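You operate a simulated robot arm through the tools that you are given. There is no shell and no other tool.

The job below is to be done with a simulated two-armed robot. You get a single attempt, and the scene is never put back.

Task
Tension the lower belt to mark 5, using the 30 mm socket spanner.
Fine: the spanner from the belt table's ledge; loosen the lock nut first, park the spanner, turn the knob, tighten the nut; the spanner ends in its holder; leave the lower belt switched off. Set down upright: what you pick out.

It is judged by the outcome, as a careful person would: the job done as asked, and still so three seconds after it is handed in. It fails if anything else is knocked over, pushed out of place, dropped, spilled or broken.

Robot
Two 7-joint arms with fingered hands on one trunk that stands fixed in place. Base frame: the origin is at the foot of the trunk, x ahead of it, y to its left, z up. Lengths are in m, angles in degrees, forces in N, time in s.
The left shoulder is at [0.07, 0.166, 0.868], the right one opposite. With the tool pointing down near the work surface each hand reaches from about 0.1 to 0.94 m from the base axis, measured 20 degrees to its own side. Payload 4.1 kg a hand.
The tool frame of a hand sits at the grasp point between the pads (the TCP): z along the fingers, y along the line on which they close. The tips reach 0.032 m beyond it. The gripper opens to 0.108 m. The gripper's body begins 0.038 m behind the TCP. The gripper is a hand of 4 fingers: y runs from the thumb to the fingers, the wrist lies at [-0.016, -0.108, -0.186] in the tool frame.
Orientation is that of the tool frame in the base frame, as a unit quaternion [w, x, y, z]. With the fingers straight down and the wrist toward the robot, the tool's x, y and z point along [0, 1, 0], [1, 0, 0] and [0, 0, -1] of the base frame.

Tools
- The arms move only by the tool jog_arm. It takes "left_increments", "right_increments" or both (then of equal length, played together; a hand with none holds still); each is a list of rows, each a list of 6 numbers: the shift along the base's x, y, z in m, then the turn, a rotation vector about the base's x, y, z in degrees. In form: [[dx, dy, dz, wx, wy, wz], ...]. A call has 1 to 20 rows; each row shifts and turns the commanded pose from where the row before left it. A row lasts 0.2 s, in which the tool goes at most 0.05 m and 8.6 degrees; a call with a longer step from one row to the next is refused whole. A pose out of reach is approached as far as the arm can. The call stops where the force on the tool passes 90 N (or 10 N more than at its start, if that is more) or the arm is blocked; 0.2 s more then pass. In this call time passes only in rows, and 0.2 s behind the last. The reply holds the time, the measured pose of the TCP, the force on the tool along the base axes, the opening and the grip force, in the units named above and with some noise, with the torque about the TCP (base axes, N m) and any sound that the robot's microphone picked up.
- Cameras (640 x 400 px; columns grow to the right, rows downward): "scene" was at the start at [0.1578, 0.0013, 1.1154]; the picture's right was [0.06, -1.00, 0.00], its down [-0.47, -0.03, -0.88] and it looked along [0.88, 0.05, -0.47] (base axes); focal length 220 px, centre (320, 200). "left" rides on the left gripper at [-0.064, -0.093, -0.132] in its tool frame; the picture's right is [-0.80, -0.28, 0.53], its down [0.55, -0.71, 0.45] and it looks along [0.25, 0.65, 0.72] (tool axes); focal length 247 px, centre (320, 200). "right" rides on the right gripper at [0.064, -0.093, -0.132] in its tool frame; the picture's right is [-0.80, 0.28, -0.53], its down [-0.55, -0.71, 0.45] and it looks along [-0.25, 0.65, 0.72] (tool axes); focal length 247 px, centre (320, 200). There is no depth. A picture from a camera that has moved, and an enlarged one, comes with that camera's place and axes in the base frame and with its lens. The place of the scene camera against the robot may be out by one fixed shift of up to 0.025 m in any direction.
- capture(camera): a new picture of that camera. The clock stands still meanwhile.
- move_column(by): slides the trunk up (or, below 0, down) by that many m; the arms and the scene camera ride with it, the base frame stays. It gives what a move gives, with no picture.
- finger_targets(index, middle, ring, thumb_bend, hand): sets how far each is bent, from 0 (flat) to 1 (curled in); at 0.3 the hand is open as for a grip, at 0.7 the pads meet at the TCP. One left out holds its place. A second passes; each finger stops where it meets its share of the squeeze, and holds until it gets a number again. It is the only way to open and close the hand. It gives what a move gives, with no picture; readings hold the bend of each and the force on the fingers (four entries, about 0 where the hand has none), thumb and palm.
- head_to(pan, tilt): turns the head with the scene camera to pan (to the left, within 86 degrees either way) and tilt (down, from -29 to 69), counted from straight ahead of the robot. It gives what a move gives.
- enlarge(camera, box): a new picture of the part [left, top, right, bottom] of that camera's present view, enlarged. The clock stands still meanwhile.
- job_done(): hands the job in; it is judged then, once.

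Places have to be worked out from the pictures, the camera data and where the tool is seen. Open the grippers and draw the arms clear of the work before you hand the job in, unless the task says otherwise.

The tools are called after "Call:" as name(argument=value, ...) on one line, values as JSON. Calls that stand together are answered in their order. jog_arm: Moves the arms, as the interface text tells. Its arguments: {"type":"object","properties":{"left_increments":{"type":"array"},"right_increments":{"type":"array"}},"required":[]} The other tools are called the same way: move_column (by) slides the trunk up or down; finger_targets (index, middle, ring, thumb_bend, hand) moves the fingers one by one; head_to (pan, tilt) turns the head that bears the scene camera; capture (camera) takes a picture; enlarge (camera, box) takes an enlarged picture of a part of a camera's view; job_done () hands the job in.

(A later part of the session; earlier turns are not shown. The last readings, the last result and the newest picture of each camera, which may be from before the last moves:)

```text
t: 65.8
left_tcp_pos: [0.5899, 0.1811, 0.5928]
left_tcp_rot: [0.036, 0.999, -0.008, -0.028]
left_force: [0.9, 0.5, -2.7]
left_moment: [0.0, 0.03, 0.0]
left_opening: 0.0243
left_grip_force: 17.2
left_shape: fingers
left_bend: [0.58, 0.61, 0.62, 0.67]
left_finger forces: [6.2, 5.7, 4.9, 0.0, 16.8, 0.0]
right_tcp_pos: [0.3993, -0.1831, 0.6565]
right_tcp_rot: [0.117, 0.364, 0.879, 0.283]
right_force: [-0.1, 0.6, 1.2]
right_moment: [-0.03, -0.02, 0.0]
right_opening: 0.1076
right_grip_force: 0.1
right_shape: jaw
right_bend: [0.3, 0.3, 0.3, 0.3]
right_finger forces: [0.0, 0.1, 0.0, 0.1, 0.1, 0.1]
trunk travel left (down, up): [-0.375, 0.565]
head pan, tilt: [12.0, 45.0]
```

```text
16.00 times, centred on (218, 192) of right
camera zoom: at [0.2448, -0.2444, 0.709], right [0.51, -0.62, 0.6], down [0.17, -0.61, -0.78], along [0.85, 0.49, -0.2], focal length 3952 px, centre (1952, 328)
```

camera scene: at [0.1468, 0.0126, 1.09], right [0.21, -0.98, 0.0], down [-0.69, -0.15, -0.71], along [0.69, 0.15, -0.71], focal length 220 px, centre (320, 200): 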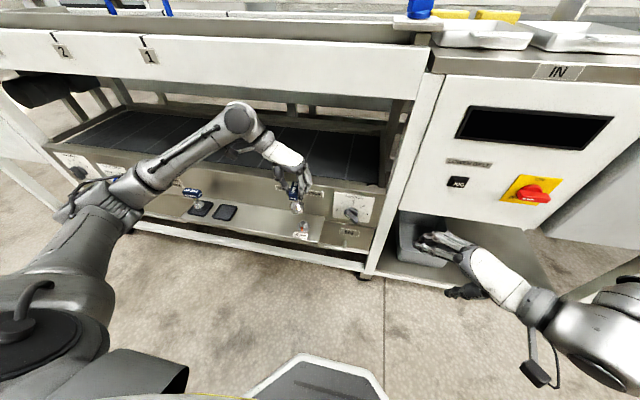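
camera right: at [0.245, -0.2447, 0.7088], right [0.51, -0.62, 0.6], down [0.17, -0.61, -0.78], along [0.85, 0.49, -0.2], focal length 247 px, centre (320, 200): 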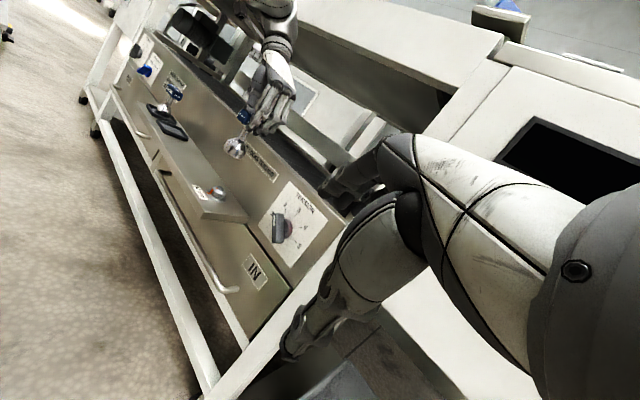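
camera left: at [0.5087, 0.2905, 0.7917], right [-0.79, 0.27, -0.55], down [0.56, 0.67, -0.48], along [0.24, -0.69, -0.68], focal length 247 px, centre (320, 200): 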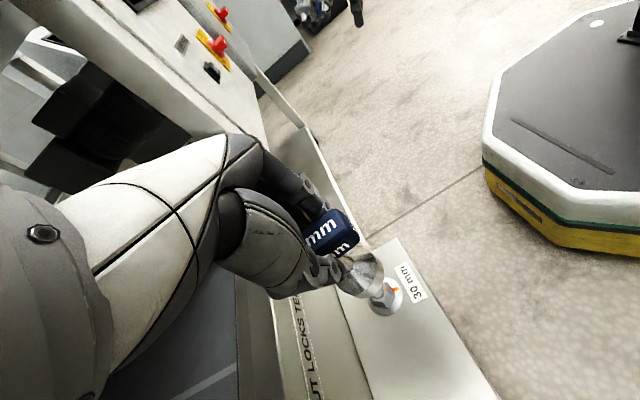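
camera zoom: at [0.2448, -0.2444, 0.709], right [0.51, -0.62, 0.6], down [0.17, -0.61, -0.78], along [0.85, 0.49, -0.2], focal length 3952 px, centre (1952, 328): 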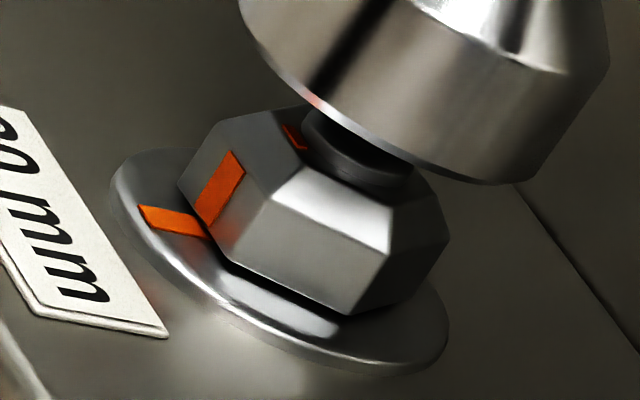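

The handle is about 7° counter-clockwise, so I turn the hand −7° to line the socket up with the nut. Then I lower a few millimetres, watching the force.

Call:
jog_arm(left_increments=[[0.0006, -0.0003, 0, 0, 0, -7], [0, 0, -0.002, 0, 0, 0], [0, 0, -0.002, 0, 0, 0], [0, 0, -0.002, 0, 0, 0], [0, 0, -0.002, 0, 0, 0]])

Call:
enlarge(camera="right", box=[200, 145, 255, 210])

Call:
enlarge(camera="scene", box=[280, 195, 325, 245])

```text
t: 67.0
left_tcp_pos: [0.591, 0.1801, 0.5845]
left_tcp_rot: [0.034, 0.997, -0.07, -0.03]
left_force: [0.3, -0.4, -2.3]
left_moment: [-0.01, 0.02, -0.03]
left_opening: 0.0242
left_grip_force: 16.8
left_shape: fingers
left_bend: [0.58, 0.61, 0.62, 0.67]
left_finger forces: [6.3, 5.7, 4.9, 0.0, 16.8, 0.0]
right_tcp_pos: [0.3983, -0.1841, 0.6564]
right_tcp_rot: [0.117, 0.364, 0.879, 0.284]
right_force: [0.5, 0.8, -0.2]
right_moment: [-0.01, 0.0, 0.01]
right_opening: 0.1081
right_grip_force: 0.0
right_shape: jaw
right_bend: [0.3, 0.3, 0.3, 0.3]
right_finger forces: [0.0, 0.1, 0.0, 0.0, 0.0, 0.0]
trunk travel left (down, up): [-0.375, 0.565]
head pan, tilt: [12.0, 45.0]
```

```text
6.15 times, centred on (228, 178) of right
camera zoom: at [0.2448, -0.2444, 0.709], right [0.51, -0.62, 0.6], down [0.17, -0.61, -0.78], along [0.85, 0.49, -0.2], focal length 1520 px, centre (889, 338)
```

zoom: 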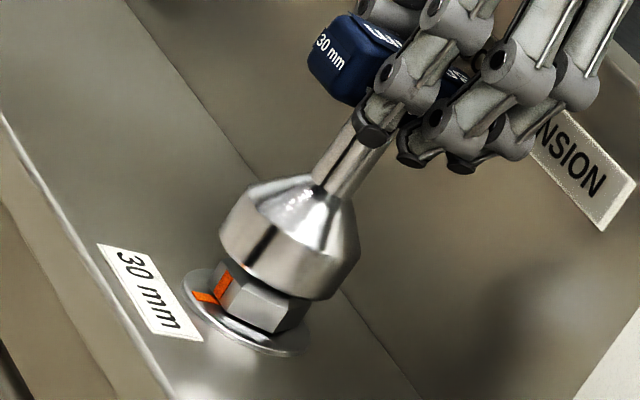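

```text
8.00 times, centred on (302, 220) of scene
camera zoom: at [0.1466, 0.013, 1.09], right [0.21, -0.98, 0.0], down [-0.69, -0.15, -0.71], along [0.69, 0.15, -0.71], focal length 1759 px, centre (460, 40)
```

zoom: 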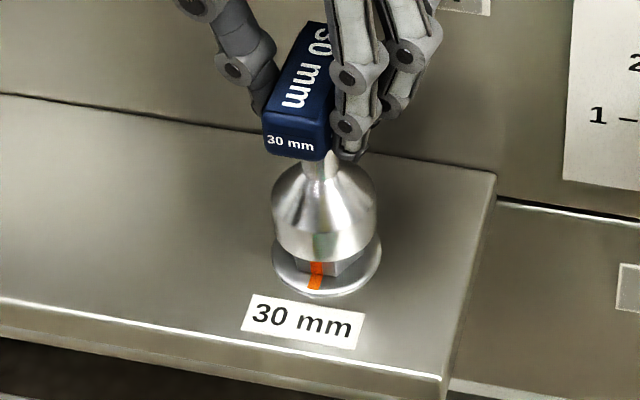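

The socket rim is at the nut's chamfer with no contact force and good centring. I continue down in 2 mm steps.

Call:
jog_arm(left_increments=[[0, 0, -0.002, 0, 0, 0], [0, 0, -0.002, 0, 0, 0], [0, 0, -0.001, 0, 0, 0]])

Call:
enlarge(camera="right", box=[200, 145, 255, 210])

```text
t: 67.8
left_tcp_pos: [0.5898, 0.1801, 0.5799]
left_tcp_rot: [0.034, 0.997, -0.069, -0.031]
left_force: [-0.1, -0.1, -2.1]
left_moment: [0.04, -0.01, -0.01]
left_opening: 0.0245
left_grip_force: 17.4
left_shape: fingers
left_bend: [0.58, 0.61, 0.62, 0.67]
left_finger forces: [6.3, 5.8, 4.8, 0.0, 16.8, 0.0]
right_tcp_pos: [0.3992, -0.1834, 0.6562]
right_tcp_rot: [0.117, 0.364, 0.88, 0.283]
right_force: [0.6, 0.1, 0.6]
right_moment: [-0.03, 0.01, 0.0]
right_opening: 0.1081
right_grip_force: 0.1
right_shape: jaw
right_bend: [0.3, 0.3, 0.3, 0.3]
right_finger forces: [0.0, 0.0, 0.0, 0.1, 0.0, 0.0]
trunk travel left (down, up): [-0.375, 0.565]
head pan, tilt: [12.0, 45.0]
```

```text
6.15 times, centred on (228, 178) of right
camera zoom: at [0.2448, -0.2445, 0.709], right [0.51, -0.62, 0.6], down [0.17, -0.61, -0.78], along [0.85, 0.49, -0.2], focal length 1520 px, centre (889, 338)
```

zoom: 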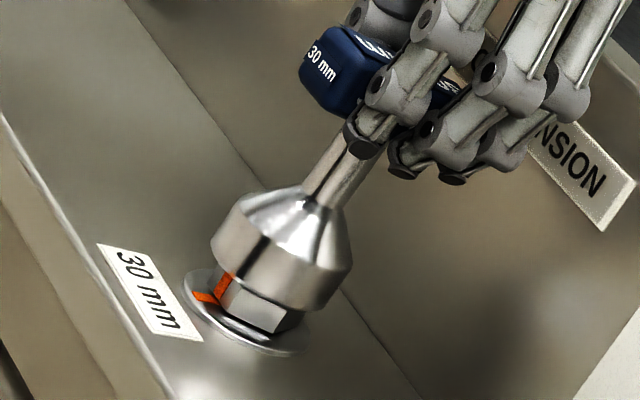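

Still no contact; the rim is now below the chamfer's top. I keep lowering in small steps.

Call:
jog_arm(left_increments=[[0, 0, -0.0015, 0, 0, 0], [0, 0, -0.0015, 0, 0, 0]])

Call:
jog_arm(left_increments=[[0, 0, -0.0015, 0, 0, 0], [0, 0, -0.0015, 0, 0, 0]])

Call:
enlarge(camera="right", box=[200, 145, 255, 210])

Call:
enlarge(camera="scene", box=[280, 195, 325, 245])

```text
t: 68.4
left_tcp_pos: [0.5904, 0.1805, 0.5768]
left_tcp_rot: [0.035, 0.997, -0.07, -0.029]
left_force: [0.9, -0.4, -2.8]
left_moment: [0.02, -0.02, 0.01]
left_opening: 0.0244
left_grip_force: 17.0
left_shape: fingers
left_bend: [0.58, 0.61, 0.62, 0.67]
left_finger forces: [6.2, 5.7, 4.9, 0.1, 16.8, 0.0]
right_tcp_pos: [0.3965, -0.1835, 0.656]
right_tcp_rot: [0.117, 0.364, 0.88, 0.283]
right_force: [0.9, 0.4, 0.2]
right_moment: [0.0, -0.02, 0.01]
right_opening: 0.1079
right_grip_force: 0.0
right_shape: jaw
right_bend: [0.3, 0.3, 0.3, 0.3]
right_finger forces: [0.0, 0.0, 0.0, 0.0, 0.0, 0.0]
trunk travel left (down, up): [-0.375, 0.565]
head pan, tilt: [12.0, 45.0]
```

```text
t: 69.0
left_tcp_pos: [0.5895, 0.1789, 0.5741]
left_tcp_rot: [0.035, 0.997, -0.069, -0.031]
left_force: [-0.2, 0.0, -1.7]
left_moment: [0.08, -0.06, 0.03]
left_opening: 0.0246
left_grip_force: 17.3
left_shape: fingers
left_bend: [0.58, 0.61, 0.62, 0.67]
left_finger forces: [6.3, 5.7, 5.0, 0.0, 17.4, 0.1]
right_tcp_pos: [0.3983, -0.1836, 0.6571]
right_tcp_rot: [0.117, 0.364, 0.879, 0.284]
right_force: [0.8, 0.9, 0.3]
right_moment: [-0.02, 0.0, 0.02]
right_opening: 0.1078
right_grip_force: 0.1
right_shape: jaw
right_bend: [0.3, 0.3, 0.3, 0.3]
right_finger forces: [0.1, 0.1, 0.1, 0.1, 0.0, 0.0]
trunk travel left (down, up): [-0.375, 0.565]
head pan, tilt: [12.0, 45.0]
```

```text
6.15 times, centred on (228, 178) of right
camera zoom: at [0.2447, -0.2445, 0.709], right [0.51, -0.62, 0.6], down [0.17, -0.61, -0.78], along [0.85, 0.49, -0.2], focal length 1520 px, centre (889, 338)
```

zoom: 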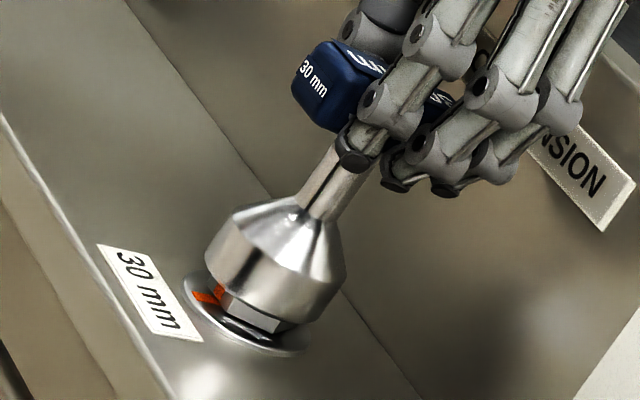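

```text
8.00 times, centred on (302, 220) of scene
camera zoom: at [0.1465, 0.0129, 1.09], right [0.21, -0.98, 0.0], down [-0.69, -0.15, -0.71], along [0.69, 0.15, -0.71], focal length 1759 px, centre (460, 40)
```

zoom: 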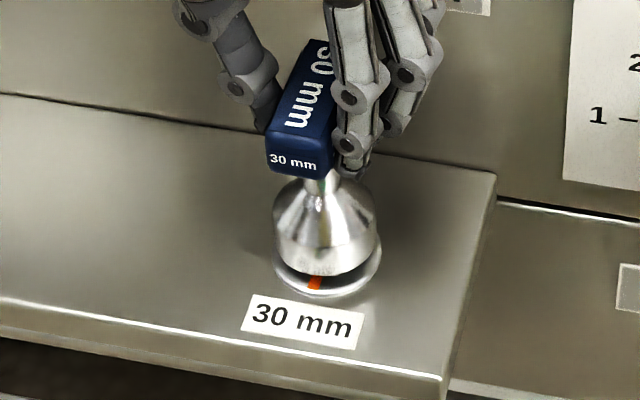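

First hint of contact. I continue in 1 mm steps.

Call:
jog_arm(left_increments=[[0, 0, -0.001, 0, 0, 0]])

Call:
jog_arm(left_increments=[[0, 0, -0.001, 0, 0, 0]])

Call:
jog_arm(left_increments=[[0, 0, -0.001, 0, 0, 0]])

```text
t: 69.4
left_tcp_pos: [0.5904, 0.1793, 0.5736]
left_tcp_rot: [0.035, 0.997, -0.069, -0.031]
left_force: [0.9, -0.7, -0.3]
left_moment: [0.02, -0.05, -0.03]
left_opening: 0.0245
left_grip_force: 17.2
left_shape: fingers
left_bend: [0.58, 0.61, 0.62, 0.67]
left_finger forces: [6.4, 5.9, 5.0, 0.0, 17.7, 0.0]
right_tcp_pos: [0.398, -0.1827, 0.6563]
right_tcp_rot: [0.117, 0.365, 0.879, 0.283]
right_force: [-0.2, 0.1, -0.3]
right_moment: [-0.02, -0.01, 0.0]
right_opening: 0.1078
right_grip_force: 0.0
right_shape: jaw
right_bend: [0.3, 0.3, 0.3, 0.3]
right_finger forces: [0.1, 0.1, 0.0, 0.0, 0.0, 0.0]
trunk travel left (down, up): [-0.375, 0.565]
head pan, tilt: [12.0, 45.0]
```

```text
t: 69.8
left_tcp_pos: [0.59, 0.1809, 0.5713]
left_tcp_rot: [0.035, 0.997, -0.069, -0.029]
left_force: [0.6, 1.3, -1.5]
left_moment: [0.05, -0.13, -0.01]
left_opening: 0.0244
left_grip_force: 17.1
left_shape: fingers
left_bend: [0.58, 0.61, 0.62, 0.67]
left_finger forces: [6.4, 5.7, 4.9, 0.0, 17.7, 0.1]
right_tcp_pos: [0.398, -0.1836, 0.6559]
right_tcp_rot: [0.118, 0.365, 0.879, 0.282]
right_force: [-0.5, 0.8, 0.0]
right_moment: [0.01, 0.02, -0.01]
right_opening: 0.1081
right_grip_force: 0.1
right_shape: jaw
right_bend: [0.3, 0.3, 0.3, 0.3]
right_finger forces: [0.0, 0.0, 0.1, 0.0, 0.1, 0.0]
trunk travel left (down, up): [-0.375, 0.565]
head pan, tilt: [12.0, 45.0]
```

```text
t: 70.2
left_tcp_pos: [0.5893, 0.1803, 0.5707]
left_tcp_rot: [0.035, 0.997, -0.069, -0.03]
left_force: [1.0, 1.7, -1.5]
left_moment: [0.07, -0.03, 0.0]
left_opening: 0.0243
left_grip_force: 16.9
left_shape: fingers
left_bend: [0.58, 0.61, 0.62, 0.67]
left_finger forces: [6.4, 5.6, 4.9, 0.1, 17.4, 0.1]
right_tcp_pos: [0.3974, -0.183, 0.6568]
right_tcp_rot: [0.118, 0.365, 0.879, 0.283]
right_force: [-0.2, 0.6, -0.1]
right_moment: [-0.01, -0.03, -0.02]
right_opening: 0.1081
right_grip_force: 0.0
right_shape: jaw
right_bend: [0.3, 0.3, 0.3, 0.3]
right_finger forces: [0.0, 0.0, 0.0, 0.0, 0.0, 0.0]
trunk travel left (down, up): [-0.375, 0.565]
head pan, tilt: [12.0, 45.0]
```

Only 1–2 N while it slides down over the nut, which looks like hex engagement. I keep going.

Call:
jog_arm(left_increments=[[0, 0, -0.001, 0, 0, 0], [0, 0, -0.001, 0, 0, 0]])

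Call:
jog_arm(left_increments=[[0, 0, -0.001, 0, 0, 0], [0, 0, -0.001, 0, 0, 0]])

Call:
enlarge(camera="right", box=[200, 145, 255, 210])

Call:
enlarge(camera="scene", box=[280, 195, 325, 245])

```text
t: 70.8
left_tcp_pos: [0.5902, 0.1796, 0.5685]
left_tcp_rot: [0.035, 0.997, -0.069, -0.03]
left_force: [0.7, 1.5, -1.8]
left_moment: [0.06, -0.06, -0.02]
left_opening: 0.0246
left_grip_force: 17.1
left_shape: fingers
left_bend: [0.58, 0.61, 0.62, 0.67]
left_finger forces: [6.4, 5.8, 4.9, 0.0, 17.5, 0.0]
right_tcp_pos: [0.3981, -0.1821, 0.6563]
right_tcp_rot: [0.117, 0.364, 0.879, 0.283]
right_force: [0.1, 0.6, 0.6]
right_moment: [0.0, 0.03, -0.01]
right_opening: 0.108
right_grip_force: 0.1
right_shape: jaw
right_bend: [0.3, 0.3, 0.3, 0.3]
right_finger forces: [0.0, 0.2, 0.0, 0.0, 0.0, 0.1]
trunk travel left (down, up): [-0.375, 0.565]
head pan, tilt: [12.0, 45.0]
```

```text
t: 71.4
left_tcp_pos: [0.5907, 0.1792, 0.5671]
left_tcp_rot: [0.035, 0.997, -0.068, -0.031]
left_force: [1.2, 1.3, -0.8]
left_moment: [0.07, -0.03, 0.0]
left_opening: 0.0243
left_grip_force: 16.8
left_shape: fingers
left_bend: [0.58, 0.61, 0.62, 0.67]
left_finger forces: [6.4, 5.7, 4.9, 0.0, 17.5, 0.0]
right_tcp_pos: [0.3982, -0.1837, 0.6556]
right_tcp_rot: [0.117, 0.364, 0.879, 0.284]
right_force: [-0.1, 0.6, -0.2]
right_moment: [0.0, 0.04, -0.01]
right_opening: 0.108
right_grip_force: 0.1
right_shape: jaw
right_bend: [0.3, 0.3, 0.3, 0.3]
right_finger forces: [0.0, 0.1, 0.0, 0.0, 0.0, 0.0]
trunk travel left (down, up): [-0.375, 0.565]
head pan, tilt: [12.0, 45.0]
```

```text
6.15 times, centred on (228, 178) of right
camera zoom: at [0.2448, -0.2445, 0.709], right [0.51, -0.62, 0.6], down [0.17, -0.61, -0.78], along [0.85, 0.49, -0.2], focal length 1520 px, centre (889, 338)
```

zoom: 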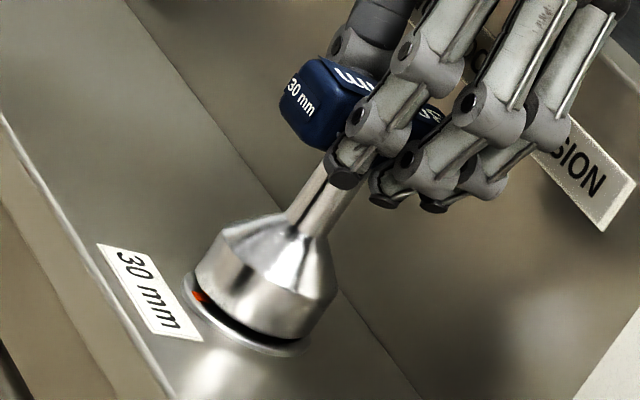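

```text
8.00 times, centred on (302, 220) of scene
camera zoom: at [0.1466, 0.0129, 1.09], right [0.21, -0.98, 0.0], down [-0.69, -0.15, -0.71], along [0.69, 0.15, -0.71], focal length 1759 px, centre (460, 40)
```

zoom: 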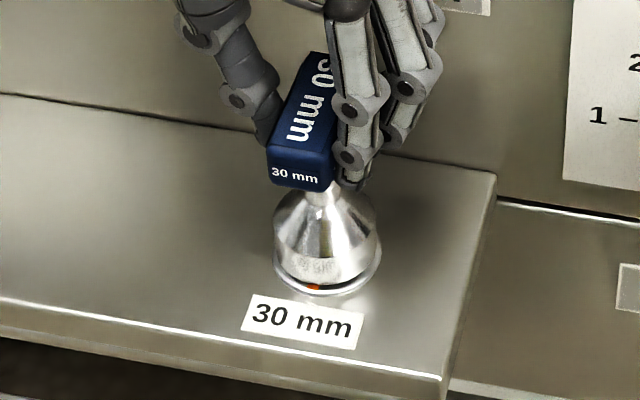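

The socket has gone over the nut almost to the washer. I seat it the last couple of millimetres.

Call:
jog_arm(left_increments=[[0, 0, -0.001, 0, 0, 0], [0, 0, -0.001, 0, 0, 0]])

Call:
jog_arm(left_increments=[[0, 0, -0.001, 0, 0, 0]])

Call:
enlarge(camera="right", box=[200, 145, 255, 210])

```text
t: 72.0
left_tcp_pos: [0.5904, 0.1797, 0.5651]
left_tcp_rot: [0.035, 0.997, -0.069, -0.029]
left_force: [0.6, 1.4, -1.6]
left_moment: [0.04, -0.04, 0.0]
left_opening: 0.0245
left_grip_force: 17.3
left_shape: fingers
left_bend: [0.58, 0.61, 0.62, 0.67]
left_finger forces: [6.4, 5.7, 5.0, 0.0, 17.4, 0.0]
right_tcp_pos: [0.398, -0.1836, 0.6573]
right_tcp_rot: [0.118, 0.364, 0.879, 0.283]
right_force: [0.4, -0.3, 0.0]
right_moment: [-0.02, -0.01, 0.01]
right_opening: 0.1082
right_grip_force: 0.1
right_shape: jaw
right_bend: [0.3, 0.3, 0.3, 0.3]
right_finger forces: [0.0, 0.0, 0.0, 0.1, 0.0, 0.0]
trunk travel left (down, up): [-0.375, 0.565]
head pan, tilt: [12.0, 45.0]
```

```text
t: 72.4
left_tcp_pos: [0.5917, 0.1798, 0.5639]
left_tcp_rot: [0.035, 0.997, -0.068, -0.031]
left_force: [-0.2, 0.2, -2.5]
left_moment: [0.05, -0.05, 0.0]
left_opening: 0.0244
left_grip_force: 17.0
left_shape: fingers
left_bend: [0.58, 0.61, 0.62, 0.67]
left_finger forces: [6.4, 5.7, 5.0, 0.0, 17.3, 0.0]
right_tcp_pos: [0.3987, -0.184, 0.6566]
right_tcp_rot: [0.117, 0.363, 0.88, 0.284]
right_force: [0.2, 0.3, 0.0]
right_moment: [0.01, 0.01, 0.01]
right_opening: 0.1079
right_grip_force: 0.1
right_shape: jaw
right_bend: [0.3, 0.3, 0.3, 0.3]
right_finger forces: [0.1, 0.1, 0.0, 0.0, 0.0, 0.0]
trunk travel left (down, up): [-0.375, 0.565]
head pan, tilt: [12.0, 45.0]
```

```text
6.15 times, centred on (228, 178) of right
camera zoom: at [0.2448, -0.2445, 0.709], right [0.51, -0.62, 0.6], down [0.17, -0.61, -0.78], along [0.85, 0.49, -0.2], focal length 1520 px, centre (889, 338)
```

zoom: 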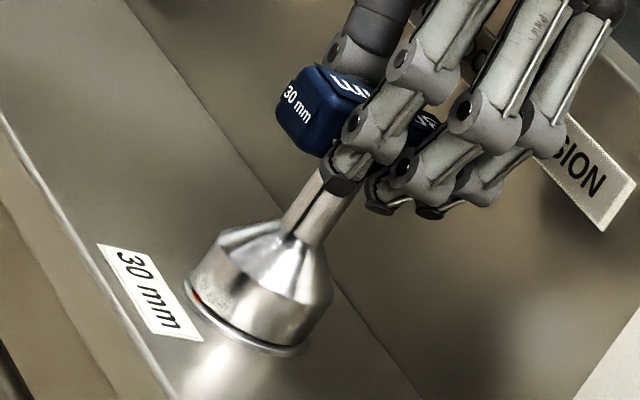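

The socket is seated over the nut. I firm up the grip now that the nut holds the spanner, then start turning counter-clockwise by a few degrees, watching the torque.

Call:
finger_targets(hand="left", index=0.69, middle=0.71, ring=0.73, thumb_bend=0.87)

Call:
jog_arm(left_increments=[[-0.0002, 0.0002, 0, 0, 0, 4], [-0.0002, 0.0002, 0, 0, 0, 4]])

Call:
enlarge(camera="scene", box=[280, 195, 325, 245])

Call:
enlarge(camera="right", box=[200, 145, 255, 210])

```text
t: 73.4
left_tcp_pos: [0.5908, 0.1796, 0.5641]
left_tcp_rot: [0.036, 0.997, -0.069, -0.03]
left_force: [-1.1, 0.5, -3.2]
left_moment: [0.02, 0.05, -0.03]
left_opening: 0.0244
left_grip_force: 29.4
left_shape: fingers
left_bend: [0.6, 0.63, 0.63, 0.66]
left_finger forces: [9.6, 9.9, 10.3, 0.0, 30.0, 0.1]
right_tcp_pos: [0.398, -0.1831, 0.6578]
right_tcp_rot: [0.117, 0.364, 0.88, 0.283]
right_force: [-0.1, 0.6, -0.2]
right_moment: [0.0, 0.01, 0.01]
right_opening: 0.1079
right_grip_force: 0.0
right_shape: jaw
right_bend: [0.3, 0.3, 0.3, 0.3]
right_finger forces: [0.0, 0.0, 0.0, 0.1, 0.0, 0.1]
trunk travel left (down, up): [-0.375, 0.565]
head pan, tilt: [12.0, 45.0]
```

```text
t: 74.0
left_tcp_pos: [0.5896, 0.1804, 0.5624]
left_tcp_rot: [0.037, 0.999, 0.0, -0.029]
left_force: [-1.4, 0.8, -2.4]
left_moment: [0.04, 0.15, -0.04]
left_opening: 0.0247
left_grip_force: 29.6
left_shape: fingers
left_bend: [0.6, 0.63, 0.63, 0.66]
left_finger forces: [9.4, 9.8, 10.1, 0.1, 30.2, 0.0]
right_tcp_pos: [0.3984, -0.1829, 0.6581]
right_tcp_rot: [0.117, 0.364, 0.88, 0.283]
right_force: [0.0, -0.8, 0.3]
right_moment: [0.0, 0.0, 0.0]
right_opening: 0.1078
right_grip_force: 0.2
right_shape: jaw
right_bend: [0.3, 0.3, 0.3, 0.3]
right_finger forces: [0.0, 0.0, 0.0, 0.0, 0.0, 0.1]
trunk travel left (down, up): [-0.375, 0.565]
head pan, tilt: [12.0, 45.0]
```

```text
8.00 times, centred on (302, 220) of scene
camera zoom: at [0.1465, 0.013, 1.09], right [0.21, -0.98, 0.0], down [-0.69, -0.15, -0.71], along [0.69, 0.15, -0.71], focal length 1759 px, centre (460, 40)
```

zoom: 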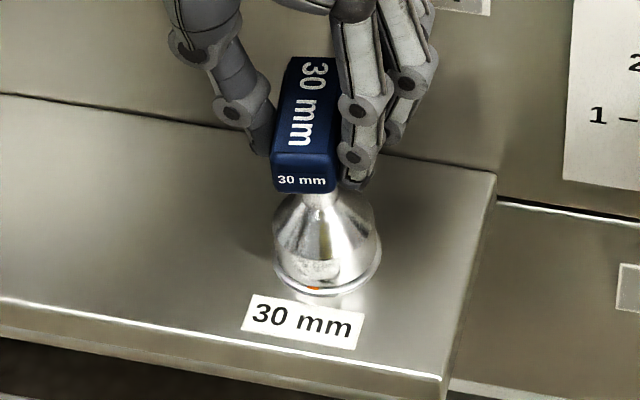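

```text
6.15 times, centred on (228, 178) of right
camera zoom: at [0.2447, -0.2444, 0.709], right [0.51, -0.62, 0.6], down [0.17, -0.61, -0.78], along [0.85, 0.49, -0.2], focal length 1520 px, centre (889, 338)
```

zoom: 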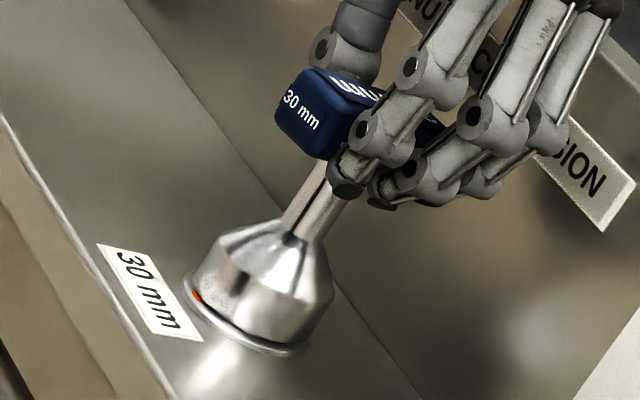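

The handle turned with the hand at almost no torque, which may be play. I continue in small increments.

Call:
jog_arm(left_increments=[[-0.0002, 0.0002, 0, 0, 0, 4], [-0.0002, 0.0002, 0, 0, 0, 4]])

Call:
jog_arm(left_increments=[[-0.0002, 0.0002, 0, 0, 0, 4], [-0.0002, 0.0002, 0, 0, 0, 4]])

Call:
enlarge(camera="scene", box=[280, 195, 325, 245])

Call:
enlarge(camera="right", box=[200, 145, 255, 210])

```text
t: 74.6
left_tcp_pos: [0.5899, 0.1805, 0.5634]
left_tcp_rot: [0.039, 0.996, 0.07, -0.025]
left_force: [-3.2, -1.2, -3.9]
left_moment: [-0.01, 0.19, -0.22]
left_opening: 0.0242
left_grip_force: 28.0
left_shape: fingers
left_bend: [0.6, 0.63, 0.62, 0.67]
left_finger forces: [8.3, 9.6, 10.5, 0.0, 28.2, 0.0]
right_tcp_pos: [0.3984, -0.1831, 0.6553]
right_tcp_rot: [0.117, 0.365, 0.879, 0.283]
right_force: [-0.4, 0.3, 0.2]
right_moment: [0.02, 0.0, 0.03]
right_opening: 0.1081
right_grip_force: 0.0
right_shape: jaw
right_bend: [0.3, 0.3, 0.3, 0.3]
right_finger forces: [0.1, 0.1, 0.1, 0.0, 0.0, 0.0]
trunk travel left (down, up): [-0.375, 0.565]
head pan, tilt: [12.0, 45.0]
```

```text
t: 75.2
left_tcp_pos: [0.5897, 0.1815, 0.5648]
left_tcp_rot: [0.04, 0.989, 0.14, -0.023]
left_force: [-2.2, -2.9, -4.9]
left_moment: [-0.07, 0.23, -0.14]
left_opening: 0.0243
left_grip_force: 28.5
left_shape: fingers
left_bend: [0.6, 0.63, 0.62, 0.67]
left_finger forces: [9.5, 9.9, 9.5, 0.2, 28.1, 0.0]
right_tcp_pos: [0.3973, -0.1823, 0.6552]
right_tcp_rot: [0.117, 0.364, 0.88, 0.284]
right_force: [0.4, 0.3, 0.3]
right_moment: [0.01, 0.0, -0.01]
right_opening: 0.1078
right_grip_force: 0.1
right_shape: jaw
right_bend: [0.3, 0.3, 0.3, 0.3]
right_finger forces: [0.0, 0.0, 0.0, 0.0, 0.1, 0.0]
trunk travel left (down, up): [-0.375, 0.565]
head pan, tilt: [12.0, 45.0]
```

```text
8.00 times, centred on (302, 220) of scene
camera zoom: at [0.1466, 0.0129, 1.09], right [0.21, -0.98, 0.0], down [-0.69, -0.15, -0.71], along [0.69, 0.15, -0.71], focal length 1759 px, centre (460, 40)
```

zoom: 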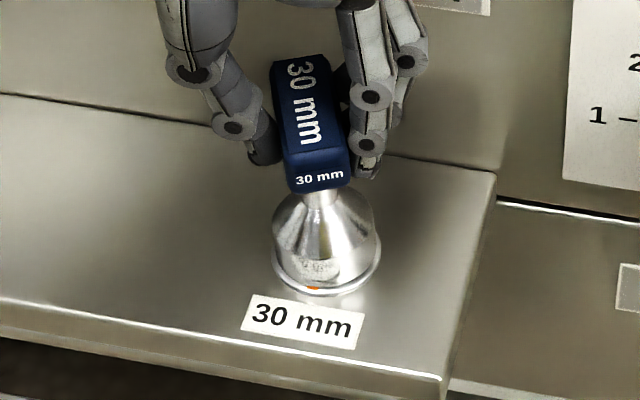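

```text
6.15 times, centred on (228, 178) of right
camera zoom: at [0.2448, -0.2445, 0.709], right [0.51, -0.62, 0.6], down [0.17, -0.61, -0.78], along [0.85, 0.49, -0.2], focal length 1520 px, centre (889, 338)
```

zoom: 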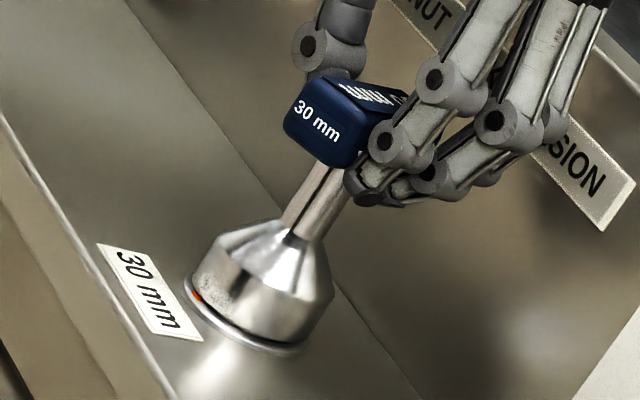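

The handle follows the hand with about 0.2 N·m, so the nut seems to be turning. I continue to roughly −58° hand yaw, checking clearance to the plate.

Call:
jog_arm(left_increments=[[-0.0002, 0.0002, 0, 0, 0, 4], [-0.0002, 0.0002, 0, 0, 0, 4]])

Call:
jog_arm(left_increments=[[-0.0002, 0.0002, 0, 0, 0, 4], [-0.0002, 0.0002, 0, 0, 0, 4]])

Call:
enlarge(camera="scene", box=[260, 165, 350, 245])

Call:
enlarge(camera="right", box=[200, 100, 290, 210])

```text
t: 75.8
left_tcp_pos: [0.5886, 0.1814, 0.5648]
left_tcp_rot: [0.042, 0.977, 0.209, -0.021]
left_force: [-2.9, -3.9, -3.9]
left_moment: [-0.17, 0.21, -0.12]
left_opening: 0.0241
left_grip_force: 28.7
left_shape: fingers
left_bend: [0.6, 0.63, 0.62, 0.67]
left_finger forces: [9.7, 10.0, 9.7, 0.1, 28.0, 0.0]
right_tcp_pos: [0.3982, -0.1829, 0.6568]
right_tcp_rot: [0.118, 0.364, 0.879, 0.283]
right_force: [-0.6, 0.3, -0.1]
right_moment: [0.0, 0.01, 0.02]
right_opening: 0.1079
right_grip_force: 0.1
right_shape: jaw
right_bend: [0.3, 0.3, 0.3, 0.3]
right_finger forces: [0.0, 0.1, 0.0, 0.0, 0.0, 0.1]
trunk travel left (down, up): [-0.375, 0.565]
head pan, tilt: [12.0, 45.0]
```

```text
t: 76.4
left_tcp_pos: [0.5883, 0.1823, 0.5631]
left_tcp_rot: [0.044, 0.96, 0.276, -0.017]
left_force: [-2.0, -3.1, -5.3]
left_moment: [-0.24, 0.18, -0.12]
left_opening: 0.0242
left_grip_force: 28.3
left_shape: fingers
left_bend: [0.6, 0.62, 0.62, 0.67]
left_finger forces: [9.6, 10.0, 9.9, 0.0, 27.7, 0.0]
right_tcp_pos: [0.3979, -0.184, 0.6574]
right_tcp_rot: [0.117, 0.365, 0.879, 0.283]
right_force: [-0.4, -0.4, 0.5]
right_moment: [0.04, -0.02, -0.02]
right_opening: 0.1078
right_grip_force: 0.1
right_shape: jaw
right_bend: [0.3, 0.3, 0.3, 0.3]
right_finger forces: [0.0, 0.0, 0.0, 0.2, 0.0, 0.0]
trunk travel left (down, up): [-0.375, 0.565]
head pan, tilt: [12.0, 45.0]
```

```text
5.00 times, centred on (305, 205) of scene
camera zoom: at [0.1467, 0.0127, 1.09], right [0.21, -0.98, 0.0], down [-0.69, -0.15, -0.71], along [0.69, 0.15, -0.71], focal length 1099 px, centre (395, 175)
```

zoom: 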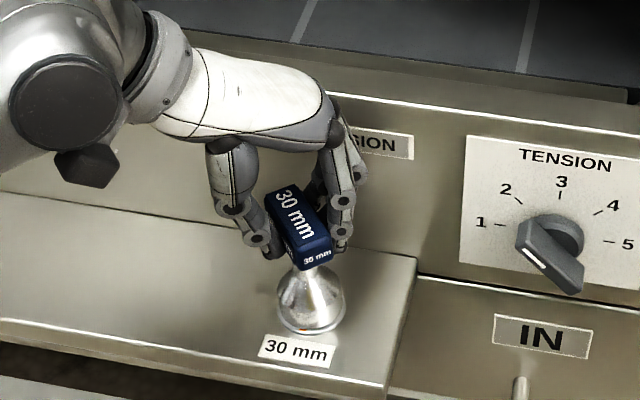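

```text
3.64 times, centred on (245, 155) of right
camera zoom: at [0.2448, -0.2446, 0.7089], right [0.51, -0.62, 0.6], down [0.17, -0.61, -0.78], along [0.85, 0.49, -0.2], focal length 898 px, centre (593, 364)
```

zoom: 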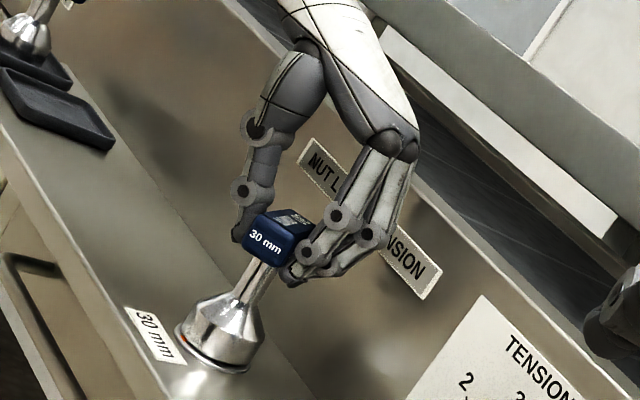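

40° turned so far with small forces. I go another 8° carefully, then lift off to see whether the nut's mark has moved.

Call:
jog_arm(left_increments=[[-0.0002, 0.0002, 0, 0, 0, 4], [-0.0002, 0.0002, 0, 0, 0, 4]])

Call:
enlarge(camera="right", box=[200, 100, 290, 210])

Call:
enlarge(camera="scene", box=[260, 165, 350, 245])

```text
t: 77.0
left_tcp_pos: [0.5894, 0.181, 0.5634]
left_tcp_rot: [0.044, 0.938, 0.342, -0.014]
left_force: [-3.8, -6.2, -5.6]
left_moment: [-0.34, 0.25, -0.15]
left_opening: 0.0244
left_grip_force: 28.7
left_shape: fingers
left_bend: [0.6, 0.63, 0.62, 0.67]
left_finger forces: [9.6, 9.8, 9.8, 0.0, 27.9, 0.0]
right_tcp_pos: [0.3987, -0.1835, 0.6566]
right_tcp_rot: [0.117, 0.364, 0.879, 0.284]
right_force: [0.7, 0.3, 0.4]
right_moment: [-0.01, 0.02, -0.02]
right_opening: 0.1079
right_grip_force: 0.1
right_shape: jaw
right_bend: [0.3, 0.3, 0.3, 0.3]
right_finger forces: [0.1, 0.0, 0.0, 0.1, 0.0, 0.0]
trunk travel left (down, up): [-0.375, 0.565]
head pan, tilt: [12.0, 45.0]
```

```text
3.64 times, centred on (245, 155) of right
camera zoom: at [0.2448, -0.2447, 0.7089], right [0.51, -0.62, 0.6], down [0.17, -0.61, -0.78], along [0.85, 0.49, -0.2], focal length 898 px, centre (593, 364)
```

zoom: 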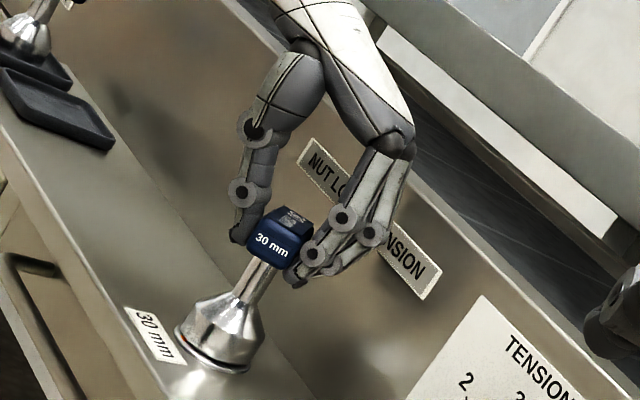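

```text
5.00 times, centred on (305, 205) of scene
camera zoom: at [0.1466, 0.0126, 1.09], right [0.21, -0.98, 0.0], down [-0.69, -0.15, -0.71], along [0.69, 0.15, -0.71], focal length 1099 px, centre (395, 175)
```

zoom: 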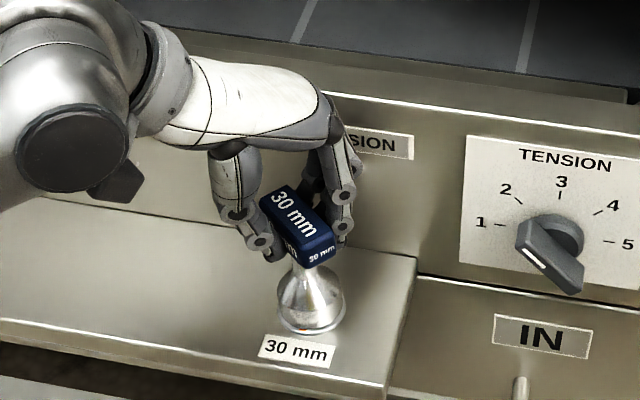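

Lateral forces are rising slightly from residual lean, so I lift the spanner off now to look at the nut's witness mark.

Call:
jog_arm(left_increments=[[-0.001, -0.001, 0.003, 0, 0, 0], [0, 0, 0.008, 0, 0, 0], [0, 0, 0.012, 0, 0, 0], [0, 0, 0.015, 0, 0, 0]])

Call:
enlarge(camera="right", box=[200, 145, 255, 210])

Call:
enlarge(camera="scene", box=[280, 195, 325, 245])

```text
t: 78.0
left_tcp_pos: [0.5872, 0.1821, 0.6017]
left_tcp_rot: [0.044, 0.938, 0.342, -0.013]
left_force: [0.0, -0.3, -2.1]
left_moment: [-0.01, 0.04, 0.02]
left_opening: 0.0244
left_grip_force: 29.0
left_shape: fingers
left_bend: [0.59, 0.63, 0.62, 0.67]
left_finger forces: [9.6, 9.3, 9.9, 0.0, 28.9, 0.1]
right_tcp_pos: [0.3972, -0.1828, 0.6563]
right_tcp_rot: [0.117, 0.364, 0.88, 0.283]
right_force: [-0.2, -0.2, -0.7]
right_moment: [-0.04, -0.01, -0.02]
right_opening: 0.1079
right_grip_force: 0.1
right_shape: jaw
right_bend: [0.3, 0.3, 0.3, 0.3]
right_finger forces: [0.0, 0.1, 0.0, 0.1, 0.0, 0.1]
trunk travel left (down, up): [-0.375, 0.565]
head pan, tilt: [12.0, 45.0]
```

```text
6.15 times, centred on (228, 178) of right
camera zoom: at [0.2448, -0.2444, 0.709], right [0.51, -0.62, 0.6], down [0.17, -0.61, -0.78], along [0.85, 0.49, -0.2], focal length 1520 px, centre (889, 338)
```

zoom: 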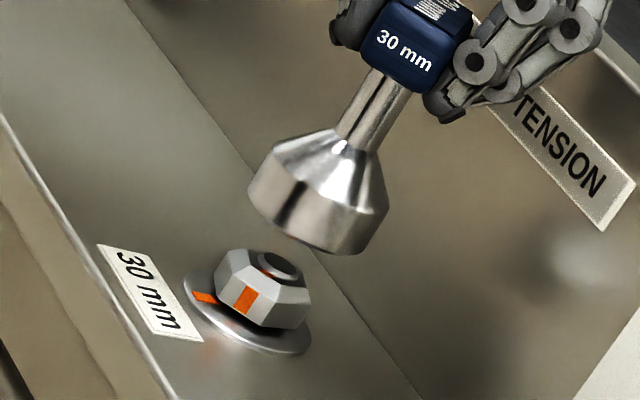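

```text
8.00 times, centred on (302, 220) of scene
camera zoom: at [0.1465, 0.013, 1.09], right [0.21, -0.98, 0.0], down [-0.69, -0.15, -0.71], along [0.69, 0.15, -0.71], focal length 1759 px, centre (460, 40)
```

zoom: 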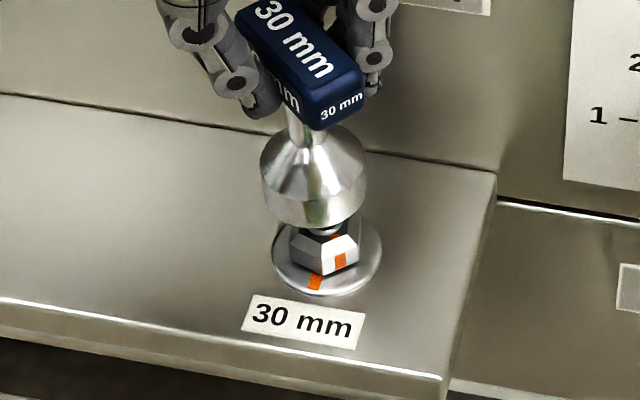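

The nut has turned: its orange mark is now about 40° counter-clockwise of the washer's mark. I ratchet back 60° (the hex repeats) and line up again for another loosening stroke.

Call:
jog_arm(left_increments=[[0.0003, -0.0002, 0, 0, 0, -7.5], [0.0003, -0.0002, 0, 0, 0, -7.5], [0.0003, -0.0002, 0, 0, 0, -7.5], [0.0003, -0.0002, 0, 0, 0, -7.5], [0.0002, -0.0002, 0, 0, 0, -7.5], [0.0002, -0.0002, 0, 0, 0, -7.5], [0.0002, -0.0002, 0, 0, 0, -7.5], [0.0002, -0.0001, 0, 0, 0, -7.5]])

Call:
enlarge(camera="right", box=[200, 145, 255, 210])

Call:
enlarge(camera="scene", box=[280, 195, 325, 245])

Call:
enlarge(camera="left", box=[300, 190, 400, 300])

```text
t: 79.8
left_tcp_pos: [0.5908, 0.1797, 0.6023]
left_tcp_rot: [0.032, 0.984, -0.173, -0.034]
left_force: [0.6, -0.3, -3.0]
left_moment: [-0.01, -0.02, -0.02]
left_opening: 0.0245
left_grip_force: 28.9
left_shape: fingers
left_bend: [0.59, 0.63, 0.62, 0.67]
left_finger forces: [9.7, 9.3, 9.8, 0.1, 28.8, 0.0]
right_tcp_pos: [0.3979, -0.1831, 0.6565]
right_tcp_rot: [0.118, 0.365, 0.879, 0.284]
right_force: [0.1, -0.7, 0.0]
right_moment: [0.02, 0.01, -0.01]
right_opening: 0.108
right_grip_force: 0.2
right_shape: jaw
right_bend: [0.3, 0.3, 0.3, 0.3]
right_finger forces: [0.0, 0.0, 0.0, 0.1, 0.1, 0.1]
trunk travel left (down, up): [-0.375, 0.565]
head pan, tilt: [12.0, 45.0]
```

```text
6.15 times, centred on (228, 178) of right
camera zoom: at [0.2449, -0.2445, 0.7089], right [0.51, -0.62, 0.6], down [0.17, -0.61, -0.78], along [0.85, 0.49, -0.2], focal length 1520 px, centre (889, 338)
```

zoom: 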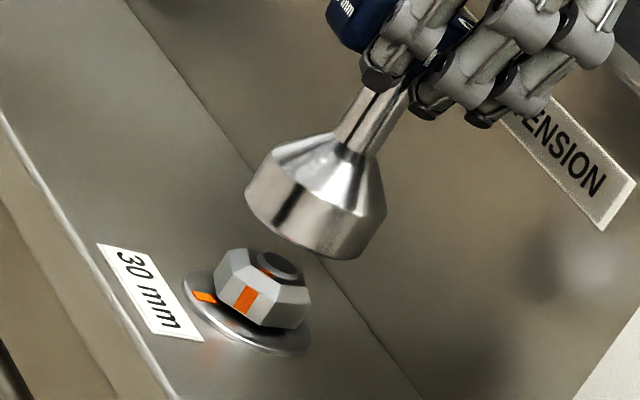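

```text
8.00 times, centred on (302, 220) of scene
camera zoom: at [0.1467, 0.0128, 1.09], right [0.21, -0.98, 0.0], down [-0.69, -0.15, -0.71], along [0.69, 0.15, -0.71], focal length 1759 px, centre (460, 40)
```

zoom: 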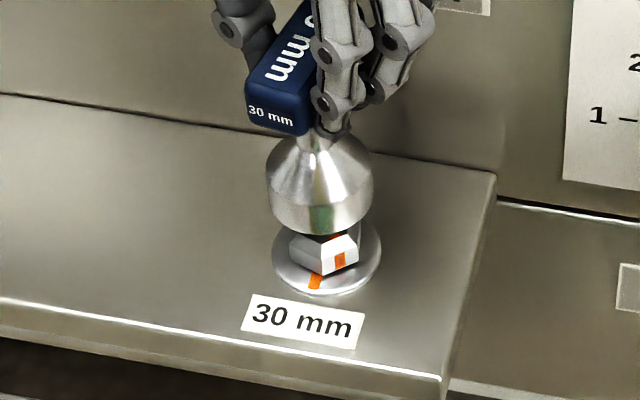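

```text
3.64 times, centred on (350, 245) of left
camera zoom: at [0.5703, 0.2954, 0.7294], right [-0.69, 0.51, -0.51], down [0.72, 0.45, -0.53], along [-0.04, -0.73, -0.68], focal length 898 px, centre (211, 36)
```

zoom: 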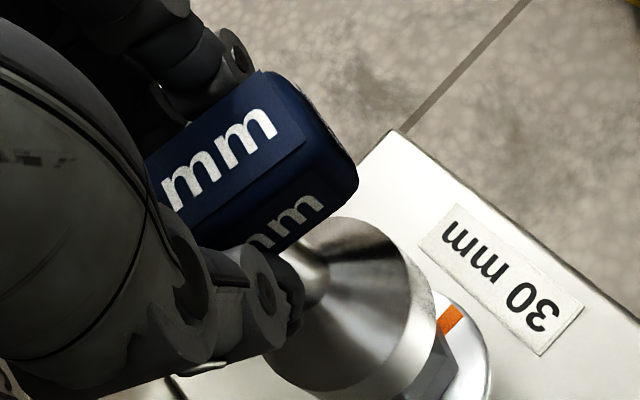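

Well aligned again. I back off 4° to centre the play and lower toward the nut.

Call:
jog_arm(left_increments=[[-0.0005, -0.001, -0.004, 0, 0, -4], [0, 0, -0.006, 0, 0, 0], [0, 0, -0.006, 0, 0, 0], [0, 0, -0.003, 0, 0, 0], [0, 0, -0.002, 0, 0, 0]])

Call:
jog_arm(left_increments=[[0, 0, -0.0015, 0, 0, 0], [0, 0, -0.0015, 0, 0, 0], [0, 0, -0.0015, 0, 0, 0]])

Call:
enlarge(camera="right", box=[200, 145, 255, 210])

Call:
enlarge(camera="scene", box=[280, 195, 325, 245])

```text
t: 81.0
left_tcp_pos: [0.5894, 0.179, 0.5814]
left_tcp_rot: [0.031, 0.977, -0.208, -0.035]
left_force: [-0.1, 0.4, -3.0]
left_moment: [0.02, 0.03, 0.01]
left_opening: 0.0246
left_grip_force: 28.9
left_shape: fingers
left_bend: [0.59, 0.63, 0.62, 0.67]
left_finger forces: [9.6, 9.3, 9.8, 0.0, 28.9, 0.0]
right_tcp_pos: [0.3988, -0.1839, 0.6559]
right_tcp_rot: [0.117, 0.364, 0.88, 0.283]
right_force: [-0.4, -0.9, -0.2]
right_moment: [0.02, -0.02, -0.05]
right_opening: 0.108
right_grip_force: 0.0
right_shape: jaw
right_bend: [0.3, 0.3, 0.3, 0.3]
right_finger forces: [0.0, 0.0, 0.0, 0.0, 0.0, 0.0]
trunk travel left (down, up): [-0.375, 0.565]
head pan, tilt: [12.0, 45.0]
```

```text
t: 81.8
left_tcp_pos: [0.589, 0.1788, 0.5762]
left_tcp_rot: [0.03, 0.977, -0.207, -0.035]
left_force: [0.5, 0.5, -2.5]
left_moment: [0.02, 0.01, 0.0]
left_opening: 0.0244
left_grip_force: 29.0
left_shape: fingers
left_bend: [0.59, 0.63, 0.62, 0.67]
left_finger forces: [9.6, 9.3, 9.8, 0.0, 28.7, 0.0]
right_tcp_pos: [0.3971, -0.1833, 0.6573]
right_tcp_rot: [0.117, 0.364, 0.879, 0.283]
right_force: [0.5, 0.0, 0.6]
right_moment: [0.0, 0.01, -0.01]
right_opening: 0.108
right_grip_force: 0.0
right_shape: jaw
right_bend: [0.3, 0.3, 0.3, 0.3]
right_finger forces: [0.1, 0.0, 0.0, 0.1, 0.1, 0.0]
trunk travel left (down, up): [-0.375, 0.565]
head pan, tilt: [12.0, 45.0]
```

```text
6.15 times, centred on (228, 178) of right
camera zoom: at [0.2448, -0.2445, 0.709], right [0.51, -0.62, 0.6], down [0.17, -0.61, -0.78], along [0.85, 0.49, -0.2], focal length 1520 px, centre (889, 338)
```

zoom: 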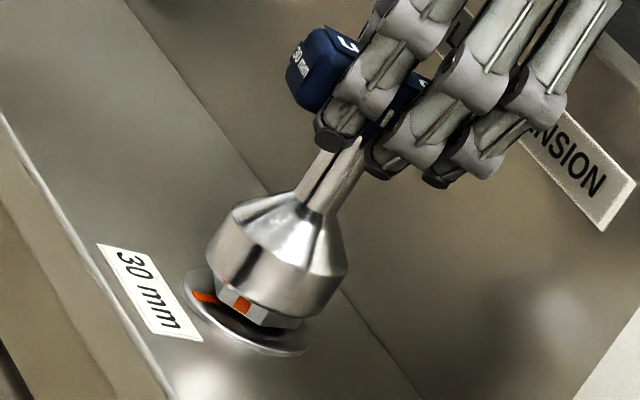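

```text
8.00 times, centred on (302, 220) of scene
camera zoom: at [0.1466, 0.0129, 1.09], right [0.21, -0.98, 0.0], down [-0.69, -0.15, -0.71], along [0.69, 0.15, -0.71], focal length 1759 px, centre (460, 40)
```

zoom: 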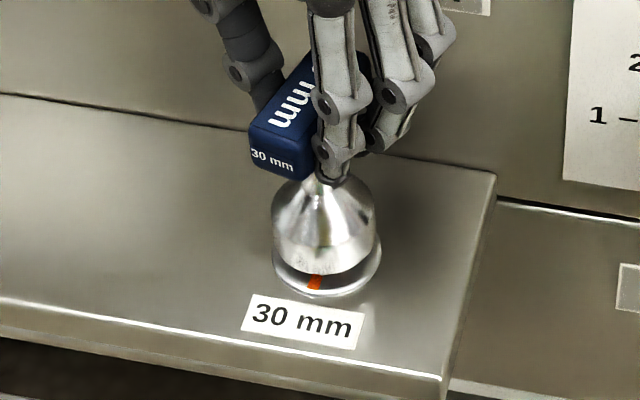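

Sliding on with no resistance. I lower the remaining distance in small steps.

Call:
jog_arm(left_increments=[[0, 0, -0.0015, 0, 0, 0], [0, 0, -0.0015, 0, 0, 0], [0, 0, -0.0015, 0, 0, 0]])

Call:
jog_arm(left_increments=[[0, 0, -0.0015, 0, 0, 0], [0, 0, -0.0015, 0, 0, 0], [0, 0, -0.0015, 0, 0, 0]])

Call:
jog_arm(left_increments=[[0, 0, -0.0015, 0, 0, 0], [0, 0, -0.0015, 0, 0, 0]])

Call:
enlarge(camera="right", box=[200, 145, 255, 210])

```text
t: 82.6
left_tcp_pos: [0.5878, 0.1792, 0.5723]
left_tcp_rot: [0.031, 0.977, -0.208, -0.035]
left_force: [0.1, 0.9, 0.9]
left_moment: [0.12, -0.1, 0.03]
left_opening: 0.0246
left_grip_force: 31.2
left_shape: fingers
left_bend: [0.59, 0.62, 0.62, 0.67]
left_finger forces: [9.9, 9.8, 10.6, 0.0, 31.1, 0.1]
right_tcp_pos: [0.3978, -0.1831, 0.6568]
right_tcp_rot: [0.117, 0.364, 0.88, 0.283]
right_force: [-0.2, 0.6, 0.3]
right_moment: [-0.06, -0.01, 0.02]
right_opening: 0.108
right_grip_force: 0.0
right_shape: jaw
right_bend: [0.3, 0.3, 0.3, 0.3]
right_finger forces: [0.0, 0.0, 0.0, 0.0, 0.0, 0.0]
trunk travel left (down, up): [-0.375, 0.565]
head pan, tilt: [12.0, 45.0]
```

```text
t: 83.4
left_tcp_pos: [0.5894, 0.1788, 0.5676]
left_tcp_rot: [0.031, 0.977, -0.208, -0.035]
left_force: [1.5, 0.2, -2.2]
left_moment: [0.08, -0.14, -0.01]
left_opening: 0.0247
left_grip_force: 31.2
left_shape: fingers
left_bend: [0.59, 0.63, 0.62, 0.67]
left_finger forces: [9.8, 9.8, 10.6, 0.0, 31.0, 0.0]
right_tcp_pos: [0.3975, -0.1829, 0.6569]
right_tcp_rot: [0.118, 0.364, 0.879, 0.283]
right_force: [0.0, 0.6, 0.6]
right_moment: [-0.01, 0.0, 0.02]
right_opening: 0.1079
right_grip_force: 0.1
right_shape: jaw
right_bend: [0.3, 0.3, 0.3, 0.3]
right_finger forces: [0.0, 0.0, 0.1, 0.0, 0.0, 0.0]
trunk travel left (down, up): [-0.375, 0.565]
head pan, tilt: [12.0, 45.0]
```

```text
t: 84.0
left_tcp_pos: [0.5891, 0.1792, 0.5652]
left_tcp_rot: [0.03, 0.977, -0.207, -0.036]
left_force: [1.6, 0.0, -1.5]
left_moment: [0.05, -0.1, 0.0]
left_opening: 0.0247
left_grip_force: 30.5
left_shape: fingers
left_bend: [0.59, 0.62, 0.62, 0.67]
left_finger forces: [9.8, 9.8, 10.6, 0.1, 31.0, 0.0]
right_tcp_pos: [0.3986, -0.1824, 0.6575]
right_tcp_rot: [0.118, 0.364, 0.879, 0.283]
right_force: [0.6, -0.4, -0.3]
right_moment: [-0.01, -0.01, 0.04]
right_opening: 0.1081
right_grip_force: 0.0
right_shape: jaw
right_bend: [0.3, 0.3, 0.3, 0.3]
right_finger forces: [0.1, 0.0, 0.1, 0.0, 0.0, 0.0]
trunk travel left (down, up): [-0.375, 0.565]
head pan, tilt: [12.0, 45.0]
```

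```text
6.15 times, centred on (228, 178) of right
camera zoom: at [0.2448, -0.2445, 0.709], right [0.51, -0.62, 0.6], down [0.17, -0.61, -0.78], along [0.85, 0.49, -0.2], focal length 1520 px, centre (889, 338)
```

zoom: 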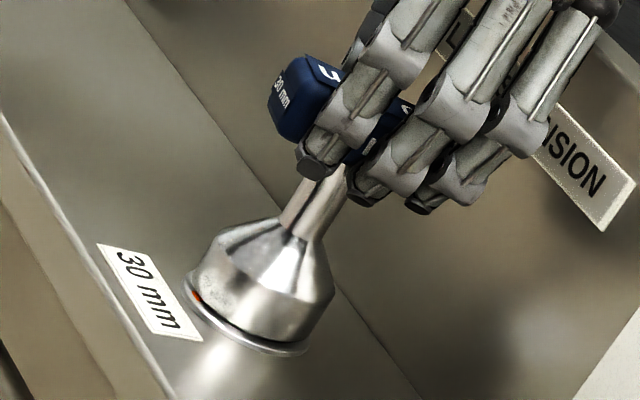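

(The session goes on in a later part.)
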